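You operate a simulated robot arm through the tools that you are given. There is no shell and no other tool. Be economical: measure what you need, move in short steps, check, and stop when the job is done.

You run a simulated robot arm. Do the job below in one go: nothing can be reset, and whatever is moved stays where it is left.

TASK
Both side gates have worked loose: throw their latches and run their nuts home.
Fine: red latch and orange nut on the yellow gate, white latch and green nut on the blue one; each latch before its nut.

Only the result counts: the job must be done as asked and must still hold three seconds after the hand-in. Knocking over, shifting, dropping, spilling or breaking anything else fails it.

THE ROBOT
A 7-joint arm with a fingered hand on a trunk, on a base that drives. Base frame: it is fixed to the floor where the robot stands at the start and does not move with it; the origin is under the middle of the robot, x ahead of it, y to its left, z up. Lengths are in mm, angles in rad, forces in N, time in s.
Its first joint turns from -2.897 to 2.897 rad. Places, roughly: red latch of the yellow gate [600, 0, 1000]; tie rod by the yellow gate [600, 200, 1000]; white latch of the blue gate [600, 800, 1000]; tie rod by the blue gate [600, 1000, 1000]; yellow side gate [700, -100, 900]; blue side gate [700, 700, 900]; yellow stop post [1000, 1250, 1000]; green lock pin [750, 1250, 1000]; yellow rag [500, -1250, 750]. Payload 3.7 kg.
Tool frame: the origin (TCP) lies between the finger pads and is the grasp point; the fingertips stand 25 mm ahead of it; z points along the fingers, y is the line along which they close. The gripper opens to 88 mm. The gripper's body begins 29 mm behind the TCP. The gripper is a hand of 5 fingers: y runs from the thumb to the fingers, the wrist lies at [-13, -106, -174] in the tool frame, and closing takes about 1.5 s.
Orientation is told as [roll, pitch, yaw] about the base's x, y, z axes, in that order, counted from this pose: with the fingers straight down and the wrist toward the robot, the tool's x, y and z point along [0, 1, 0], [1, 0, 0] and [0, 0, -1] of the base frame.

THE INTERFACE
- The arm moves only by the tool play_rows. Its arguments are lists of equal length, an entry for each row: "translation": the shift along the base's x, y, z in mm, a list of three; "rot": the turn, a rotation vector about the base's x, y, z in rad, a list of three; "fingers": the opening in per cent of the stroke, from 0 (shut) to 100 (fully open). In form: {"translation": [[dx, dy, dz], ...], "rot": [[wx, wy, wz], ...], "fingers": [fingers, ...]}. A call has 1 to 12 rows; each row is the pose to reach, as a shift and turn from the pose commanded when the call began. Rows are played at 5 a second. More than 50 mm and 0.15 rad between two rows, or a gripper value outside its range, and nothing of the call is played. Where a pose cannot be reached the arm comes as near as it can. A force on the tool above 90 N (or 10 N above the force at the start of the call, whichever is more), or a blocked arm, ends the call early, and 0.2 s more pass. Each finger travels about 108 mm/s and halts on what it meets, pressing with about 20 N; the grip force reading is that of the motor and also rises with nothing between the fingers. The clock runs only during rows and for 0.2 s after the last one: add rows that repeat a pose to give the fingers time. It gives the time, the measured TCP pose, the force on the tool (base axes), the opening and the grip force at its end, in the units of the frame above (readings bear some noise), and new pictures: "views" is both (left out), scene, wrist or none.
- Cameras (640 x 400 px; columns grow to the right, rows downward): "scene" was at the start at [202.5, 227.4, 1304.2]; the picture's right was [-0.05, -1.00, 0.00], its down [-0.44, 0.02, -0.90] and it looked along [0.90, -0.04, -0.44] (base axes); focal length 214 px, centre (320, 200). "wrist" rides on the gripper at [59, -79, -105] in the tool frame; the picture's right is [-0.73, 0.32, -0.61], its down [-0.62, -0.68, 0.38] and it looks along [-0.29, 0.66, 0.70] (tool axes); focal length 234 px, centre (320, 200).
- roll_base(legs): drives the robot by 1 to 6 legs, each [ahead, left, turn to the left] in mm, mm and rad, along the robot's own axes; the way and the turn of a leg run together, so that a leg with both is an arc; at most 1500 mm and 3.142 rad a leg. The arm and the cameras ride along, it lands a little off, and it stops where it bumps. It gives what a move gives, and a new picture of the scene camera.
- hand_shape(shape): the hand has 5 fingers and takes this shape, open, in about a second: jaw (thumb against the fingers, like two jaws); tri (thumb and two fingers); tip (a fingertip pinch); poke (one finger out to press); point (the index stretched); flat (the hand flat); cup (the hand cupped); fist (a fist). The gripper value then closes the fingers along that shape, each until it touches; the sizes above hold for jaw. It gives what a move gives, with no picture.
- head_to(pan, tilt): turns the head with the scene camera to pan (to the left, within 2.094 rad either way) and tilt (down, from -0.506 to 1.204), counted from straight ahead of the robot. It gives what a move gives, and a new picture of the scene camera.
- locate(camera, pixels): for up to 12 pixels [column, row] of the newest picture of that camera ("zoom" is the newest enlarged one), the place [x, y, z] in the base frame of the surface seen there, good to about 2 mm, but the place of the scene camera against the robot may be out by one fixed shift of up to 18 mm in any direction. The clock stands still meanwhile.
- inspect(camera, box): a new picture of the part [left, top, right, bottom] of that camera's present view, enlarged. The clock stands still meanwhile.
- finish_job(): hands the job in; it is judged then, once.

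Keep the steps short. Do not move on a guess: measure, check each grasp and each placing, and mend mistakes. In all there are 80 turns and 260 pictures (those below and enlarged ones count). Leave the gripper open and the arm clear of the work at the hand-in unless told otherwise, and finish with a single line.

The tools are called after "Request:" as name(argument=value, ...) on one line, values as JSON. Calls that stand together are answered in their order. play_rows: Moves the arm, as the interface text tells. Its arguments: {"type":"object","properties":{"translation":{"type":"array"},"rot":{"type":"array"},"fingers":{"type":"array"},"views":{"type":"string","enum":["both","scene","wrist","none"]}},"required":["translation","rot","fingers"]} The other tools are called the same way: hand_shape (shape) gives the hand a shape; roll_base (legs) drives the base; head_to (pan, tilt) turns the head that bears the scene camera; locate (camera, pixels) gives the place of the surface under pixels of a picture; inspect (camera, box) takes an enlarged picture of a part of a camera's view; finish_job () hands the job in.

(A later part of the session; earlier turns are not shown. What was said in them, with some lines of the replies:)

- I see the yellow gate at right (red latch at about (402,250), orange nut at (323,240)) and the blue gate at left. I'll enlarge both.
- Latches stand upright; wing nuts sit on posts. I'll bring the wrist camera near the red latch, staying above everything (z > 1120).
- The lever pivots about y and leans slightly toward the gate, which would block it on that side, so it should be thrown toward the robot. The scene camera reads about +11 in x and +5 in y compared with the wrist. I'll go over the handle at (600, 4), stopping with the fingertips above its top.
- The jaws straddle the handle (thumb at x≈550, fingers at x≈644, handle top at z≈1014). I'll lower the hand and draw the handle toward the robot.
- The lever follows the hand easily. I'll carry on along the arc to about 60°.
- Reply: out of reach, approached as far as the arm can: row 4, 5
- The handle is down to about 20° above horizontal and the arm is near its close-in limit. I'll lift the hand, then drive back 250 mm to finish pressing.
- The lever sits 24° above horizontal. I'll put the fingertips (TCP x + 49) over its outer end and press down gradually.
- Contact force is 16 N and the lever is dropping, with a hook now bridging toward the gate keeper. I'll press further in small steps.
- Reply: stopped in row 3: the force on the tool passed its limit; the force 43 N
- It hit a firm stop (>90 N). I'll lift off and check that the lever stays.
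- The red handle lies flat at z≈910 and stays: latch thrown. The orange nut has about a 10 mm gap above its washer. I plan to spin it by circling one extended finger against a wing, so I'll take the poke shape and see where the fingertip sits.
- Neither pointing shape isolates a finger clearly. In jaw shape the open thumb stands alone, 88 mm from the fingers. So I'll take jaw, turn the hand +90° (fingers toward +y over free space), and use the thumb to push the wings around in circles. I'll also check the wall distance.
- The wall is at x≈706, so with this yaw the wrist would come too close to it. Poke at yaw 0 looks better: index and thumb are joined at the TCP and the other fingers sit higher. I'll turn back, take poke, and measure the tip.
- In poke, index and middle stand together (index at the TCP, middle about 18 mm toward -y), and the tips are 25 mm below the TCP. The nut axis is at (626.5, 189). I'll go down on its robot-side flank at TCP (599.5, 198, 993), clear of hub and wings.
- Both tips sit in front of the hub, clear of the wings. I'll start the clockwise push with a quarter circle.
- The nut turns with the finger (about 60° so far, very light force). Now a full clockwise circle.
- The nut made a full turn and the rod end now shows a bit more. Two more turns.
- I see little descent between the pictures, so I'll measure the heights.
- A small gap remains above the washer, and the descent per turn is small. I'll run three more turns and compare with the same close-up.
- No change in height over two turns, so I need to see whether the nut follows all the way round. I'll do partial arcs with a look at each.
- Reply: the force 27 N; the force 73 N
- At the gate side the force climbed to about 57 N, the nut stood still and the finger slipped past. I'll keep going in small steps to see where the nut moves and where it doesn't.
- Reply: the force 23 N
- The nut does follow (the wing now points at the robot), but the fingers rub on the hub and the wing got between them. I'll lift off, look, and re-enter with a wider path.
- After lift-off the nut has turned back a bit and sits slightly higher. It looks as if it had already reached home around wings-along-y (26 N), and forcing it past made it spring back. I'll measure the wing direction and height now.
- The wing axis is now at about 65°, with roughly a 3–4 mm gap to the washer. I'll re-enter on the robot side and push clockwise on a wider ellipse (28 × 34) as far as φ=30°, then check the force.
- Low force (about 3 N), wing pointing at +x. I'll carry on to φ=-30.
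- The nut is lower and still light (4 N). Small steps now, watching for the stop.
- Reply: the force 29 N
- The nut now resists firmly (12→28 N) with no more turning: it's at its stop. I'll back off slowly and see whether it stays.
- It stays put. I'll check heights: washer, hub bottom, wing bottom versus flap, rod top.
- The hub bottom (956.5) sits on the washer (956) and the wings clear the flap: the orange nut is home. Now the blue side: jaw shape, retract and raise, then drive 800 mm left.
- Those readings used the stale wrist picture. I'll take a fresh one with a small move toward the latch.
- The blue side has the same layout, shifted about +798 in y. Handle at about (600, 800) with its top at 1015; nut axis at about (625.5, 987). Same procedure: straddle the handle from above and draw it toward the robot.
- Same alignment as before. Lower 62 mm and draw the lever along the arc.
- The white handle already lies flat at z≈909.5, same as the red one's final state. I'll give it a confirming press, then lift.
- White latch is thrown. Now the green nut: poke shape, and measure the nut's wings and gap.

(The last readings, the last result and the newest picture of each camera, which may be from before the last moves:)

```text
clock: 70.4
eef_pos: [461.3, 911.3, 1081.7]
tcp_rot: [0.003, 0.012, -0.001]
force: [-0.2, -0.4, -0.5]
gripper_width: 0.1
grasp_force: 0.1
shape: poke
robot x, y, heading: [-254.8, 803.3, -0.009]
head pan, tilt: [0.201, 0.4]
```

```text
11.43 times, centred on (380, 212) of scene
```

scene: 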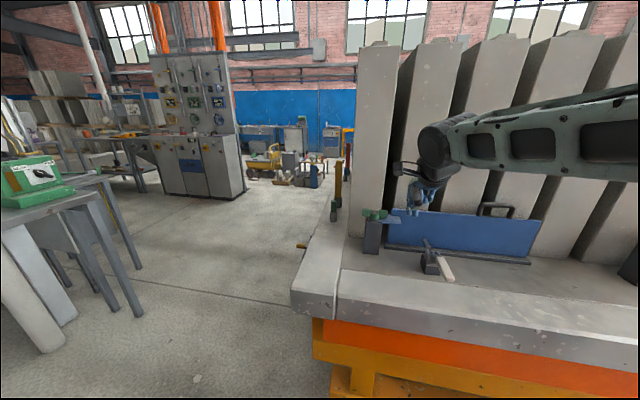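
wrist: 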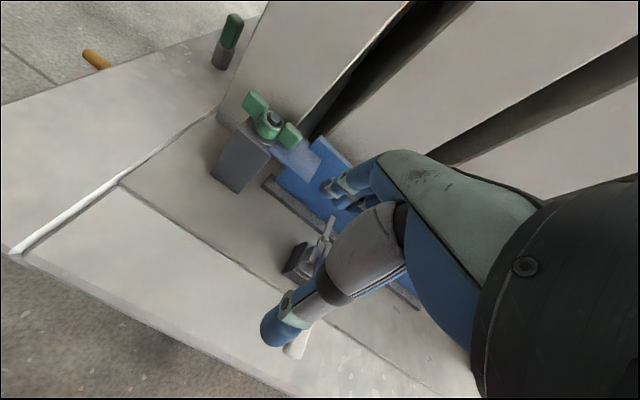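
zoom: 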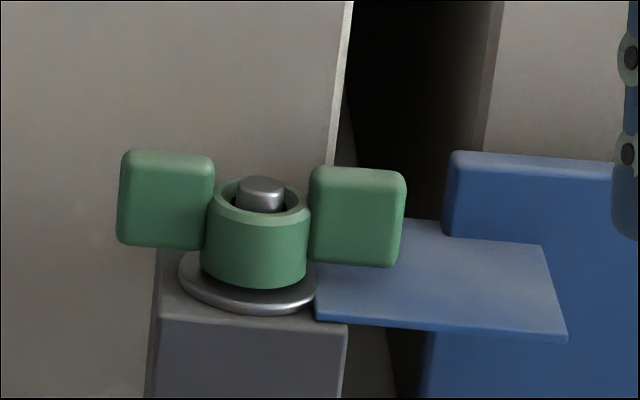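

The nut axis is at (626, 988.5), wings along y, with a small gap above the washer. I'll enter on the robot side at TCP (598, 998, 993).

Request:
play_rows(translation=[[34, 22, 10], [68, 44, 20], [102, 66, 20], [136, 86.5, 20], [136, 86.5, -20], [136, 86.5, -60], [136, 86.5, -88], [136, 86.5, -88]], rot=[[0, 0, 0], [0, 0, 0], [0, 0, 0], [0, 0, 0], [0, 0, 0], [0, 0, 0], [0, 0, 0], [0, 0, 0]], fingers=[100, 100, 100, 100, 100, 100, 100, 100], views="none")

Request:
inspect(camera="scene", box=[355, 190, 405, 230])

```text
clock: 72.2
eef_pos: [598.2, 997.1, 993.6]
tcp_rot: [0.004, 0.011, -0.001]
force: [-0.1, 0.0, -0.3]
gripper_width: 0.2
grasp_force: 0.1
shape: poke
robot x, y, heading: [-253.0, 799.4, -0.004]
head pan, tilt: [0.201, 0.4]
```

```text
10.00 times, centred on (380, 210) of scene
```

zoom: 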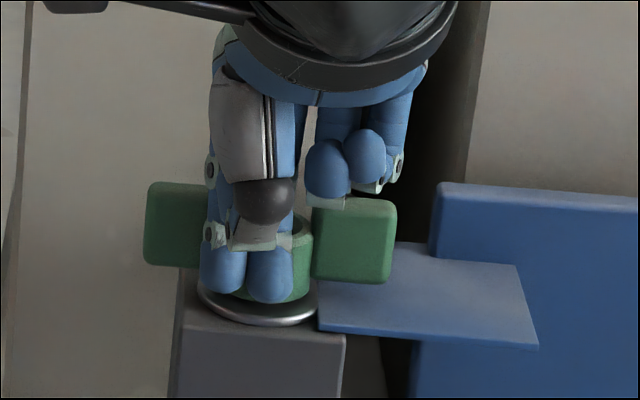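

Good placement. Clockwise push from φ=180 to φ=0, then inspect.

Request:
play_rows(translation=[[1, 9, 0], [3.75, 17, 0], [8.2, 24, 0], [14, 29.4, 0], [28, 34, 0], [42, 29.4, 0], [52.2, 17, 0], [52.2, 17, 0]], rot=[[0, 0, 0], [0, 0, 0], [0, 0, 0], [0, 0, 0], [0, 0, 0], [0, 0, 0], [0, 0, 0], [0, 0, 0]], fingers=[100, 100, 100, 100, 100, 100, 100, 100], views="none")

Request:
inspect(camera="scene", box=[355, 195, 405, 230])

Request:
play_rows(translation=[[2.5, -8.5, 0], [3.8, -17, 0], [2.8, -25.8, 0], [0, -34, 0]], rot=[[0, 0, 0], [0, 0, 0], [0, 0, 0], [0, 0, 0]], fingers=[100, 100, 100, 100], views="none")

Request:
inspect(camera="scene", box=[355, 195, 405, 230])

```text
clock: 74.0
eef_pos: [649.1, 1014.2, 994.7]
tcp_rot: [0.002, 0.011, -0.001]
force: [-0.9, 0.3, 0.9]
gripper_width: 0.0
grasp_force: 0.1
shape: poke
robot x, y, heading: [-253.6, 800.8, -0.002]
head pan, tilt: [0.201, 0.4]
```

```text
11.43 times, centred on (380, 212) of scene
```

zoom: 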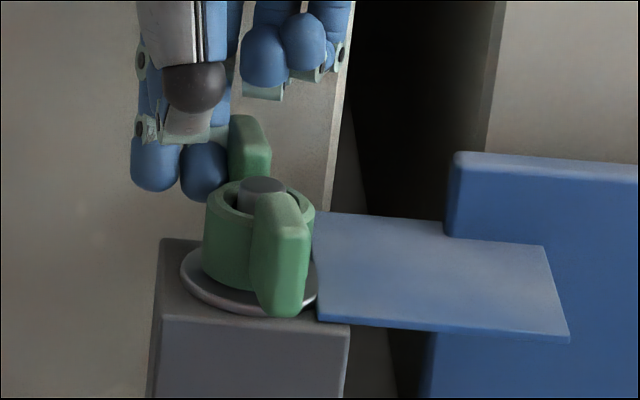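

```text
clock: 75.0
eef_pos: [650.2, 980.1, 993.2]
tcp_rot: [0.004, 0.012, -0.002]
force: [4.9, 4.3, 0.0]
gripper_width: 0.1
grasp_force: 0.0
shape: poke
robot x, y, heading: [-250.4, 803.5, -0.004]
head pan, tilt: [0.201, 0.4]
```

```text
11.43 times, centred on (380, 212) of scene
```

zoom: 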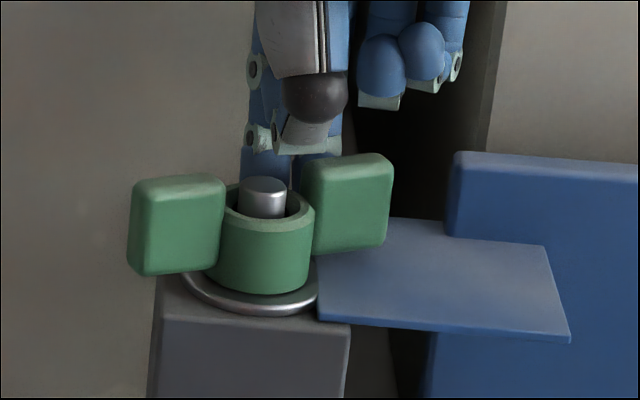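

The nut turns and lowers as expected. Small steps now toward the stop.

Request:
play_rows(translation=[[-2, -3.5, 0], [-4.4, -7, 0], [-4.4, -7, 0]], rot=[[0, 0, 0], [0, 0, 0], [0, 0, 0]], fingers=[100, 100, 100], views="none")

Request:
inspect(camera="scene", box=[355, 195, 405, 230])

Request:
play_rows(translation=[[-1.5, -1.5, 0], [-3, -3, 0], [-3, -3, 0]], rot=[[0, 0, 0], [0, 0, 0], [0, 0, 0]], fingers=[100, 100, 100], views="none")

Request:
inspect(camera="scene", box=[355, 195, 405, 230])

```text
clock: 75.8
eef_pos: [645.0, 972.4, 993.8]
tcp_rot: [0.0, 0.011, -0.002]
force: [15.8, 0.0, 0.5]
gripper_width: 0.2
grasp_force: 0.2
shape: poke
robot x, y, heading: [-254.4, 801.1, -0.002]
head pan, tilt: [0.201, 0.4]
```

```text
11.43 times, centred on (380, 212) of scene
```

zoom: 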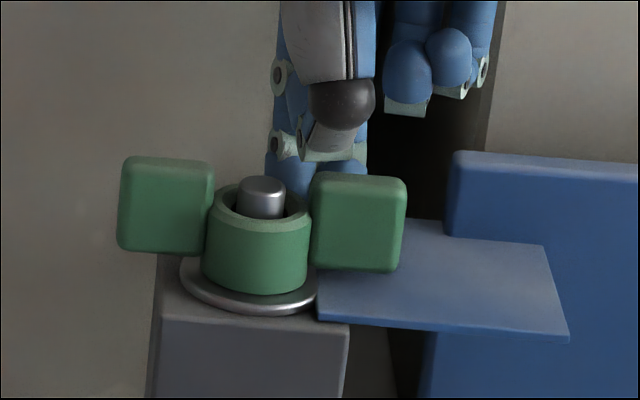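

```text
clock: 76.6
eef_pos: [643.2, 970.1, 992.9]
tcp_rot: [0.004, 0.011, -0.001]
force: [27.1, 3.5, 3.5]
gripper_width: 0.1
grasp_force: 0.1
shape: poke
robot x, y, heading: [-254.3, 802.1, -0.003]
head pan, tilt: [0.201, 0.4]
```

```text
11.43 times, centred on (380, 212) of scene
```

zoom: 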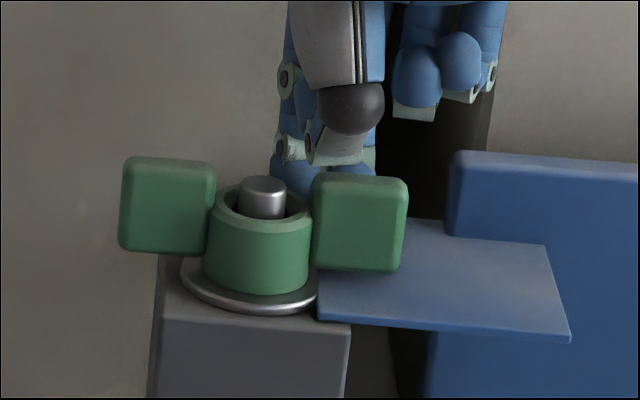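

Firm stop at 27 N, wings along y, the nut is not turning further. I'll back off slowly, lift, and check heights.

Request:
play_rows(translation=[[2, 1, 0], [4, 2, 0], [6, 3, 0], [9, 4, 0], [11, 5, 0], [11, 5, 40], [11, 5, 85], [-34, 0, 95], [-79, 0, 100], [-79, 0, 100]], rot=[[0, 0, 0], [0, 0, 0], [0, 0, 0], [0, 0, 0], [0, 0, 0], [0, 0, 0], [0, 0, 0], [0, 0, 0], [0, 0, 0], [0, 0, 0]], fingers=[100, 100, 100, 100, 100, 100, 100, 100, 100, 100], views="both")

Request:
inspect(camera="scene", box=[355, 195, 405, 230])

Request:
locate(camera="zoom", pixels=[[255, 284], [255, 290], [245, 297], [265, 183], [245, 222], [360, 177], [150, 160], [360, 265], [360, 285]])

```text
clock: 78.8
eef_pos: [564.5, 971.5, 1094.1]
tcp_rot: [0.002, 0.013, -0.003]
force: [0.2, 0.7, 0.5]
gripper_width: 0.1
grasp_force: 0.2
shape: poke
robot x, y, heading: [-254.1, 800.4, -0.001]
head pan, tilt: [0.201, 0.4]
```

scene: 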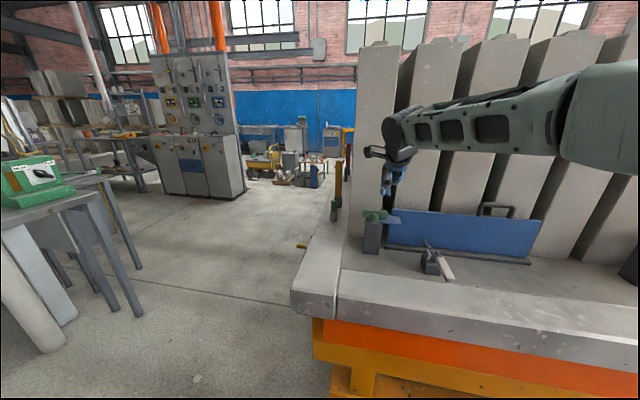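
wrist: 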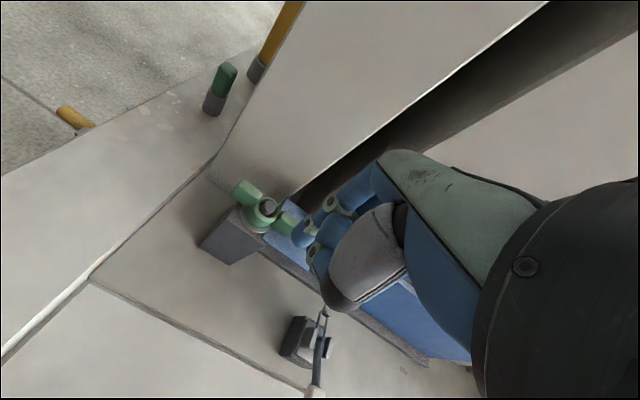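

```text
11.43 times, centred on (380, 212) of scene
```

zoom: 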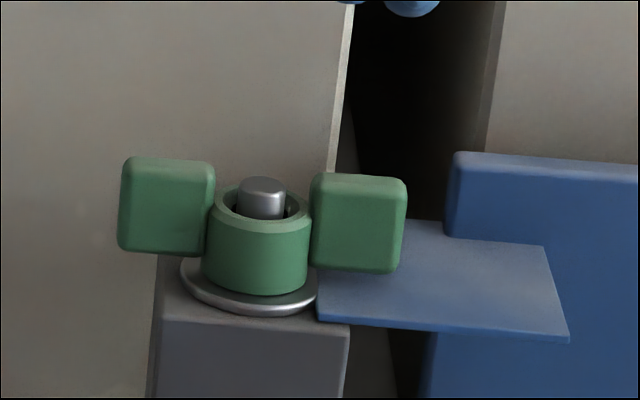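

```text
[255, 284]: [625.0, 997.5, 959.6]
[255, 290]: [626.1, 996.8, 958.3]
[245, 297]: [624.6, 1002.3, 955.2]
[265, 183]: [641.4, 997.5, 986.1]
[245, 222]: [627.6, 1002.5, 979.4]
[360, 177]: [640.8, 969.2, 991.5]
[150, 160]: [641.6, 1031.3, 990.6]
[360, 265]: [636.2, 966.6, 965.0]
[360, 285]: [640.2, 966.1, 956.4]
```

The green nut now matches the orange one (rod-to-hub and hub-to-washer offsets identical), seated and still. I'll open the hand, retract, and take a final look at everything.

Request:
hand_shape(shape="jaw")

Request:
play_rows(translation=[[-40, -20, 20], [-80, -40, 40], [-120, -60, 60], [-160, -80, 70], [-190, -100, 70], [-190, -100, 70]], rot=[[0, 0, 0], [0, 0, 0], [0, 0, 0], [0, 0, 0], [0, 0, 0], [0, 0, 0]], fingers=[100, 100, 100, 100, 100, 100], views="none")

Request:
head_to(pan=-0.25, tilt=0.45)

Request:
inspect(camera="scene", box=[200, 160, 400, 285])

Request:
inspect(camera="scene", box=[400, 160, 600, 285])

```text
clock: 79.7
eef_pos: [563.6, 970.5, 1093.7]
tcp_rot: [0.004, 0.011, -0.001]
force: [-0.2, 0.1, -0.6]
gripper_width: 87.9
grasp_force: 0.1
shape: jaw
robot x, y, heading: [-251.4, 802.5, -0.002]
head pan, tilt: [0.201, 0.4]
```

```text
clock: 81.1
eef_pos: [373.5, 872.3, 1165.2]
tcp_rot: [0.005, 0.01, -0.002]
force: [-1.0, -0.2, -0.1]
gripper_width: 87.9
grasp_force: 0.0
shape: jaw
robot x, y, heading: [-252.1, 799.0, -0.002]
head pan, tilt: [0.201, 0.4]
```

```text
clock: 82.0
eef_pos: [374.1, 871.0, 1164.4]
tcp_rot: [0.002, 0.011, -0.003]
force: [-0.5, 0.5, -0.4]
gripper_width: 87.7
grasp_force: 0.1
shape: jaw
robot x, y, heading: [-255.7, 801.5, -0.003]
head pan, tilt: [-0.25, 0.45]
```

scene: 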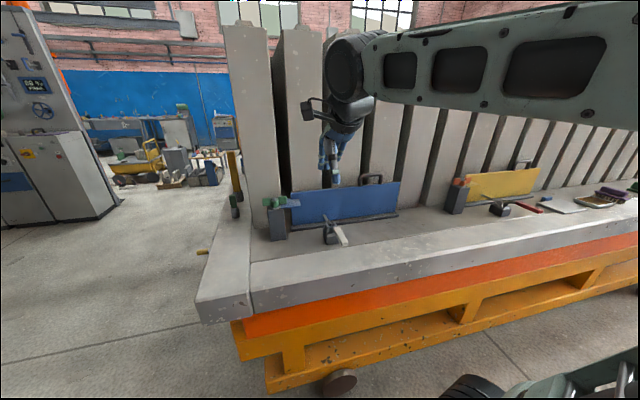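

```text
3.20 times, centred on (300, 222) of scene
```

zoom: 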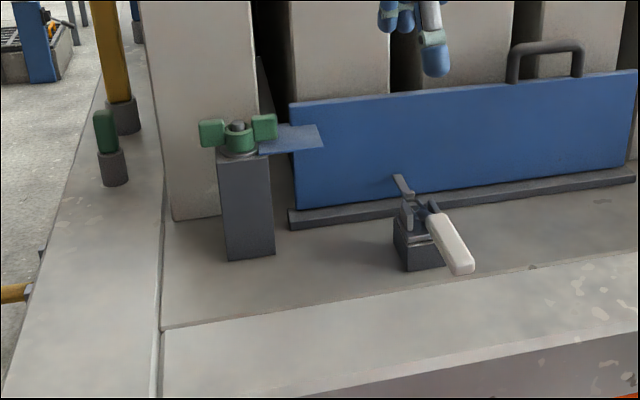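

```text
3.20 times, centred on (500, 222) of scene
```

zoom: 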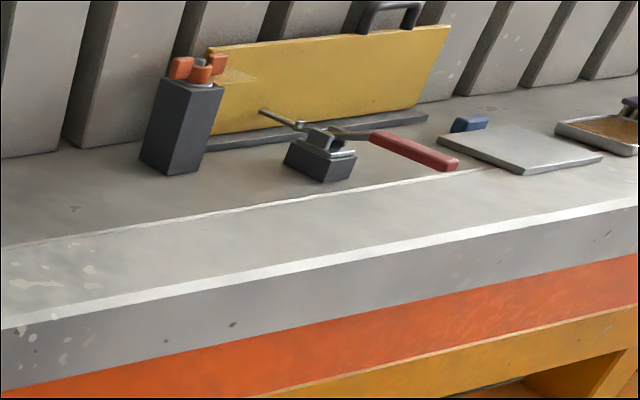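

Both levers lie flat, both nuts are seated, nothing else has moved, and the arm is clear with the hand open. Handing in.

Request:
finish_job()

```text
The job is handed in.
```

Job handed in: both latches are thrown flat and both nuts are seated on their washers, each latch before its nut; the orange nut was pushed past its stop once, sprang back, and was run home again.
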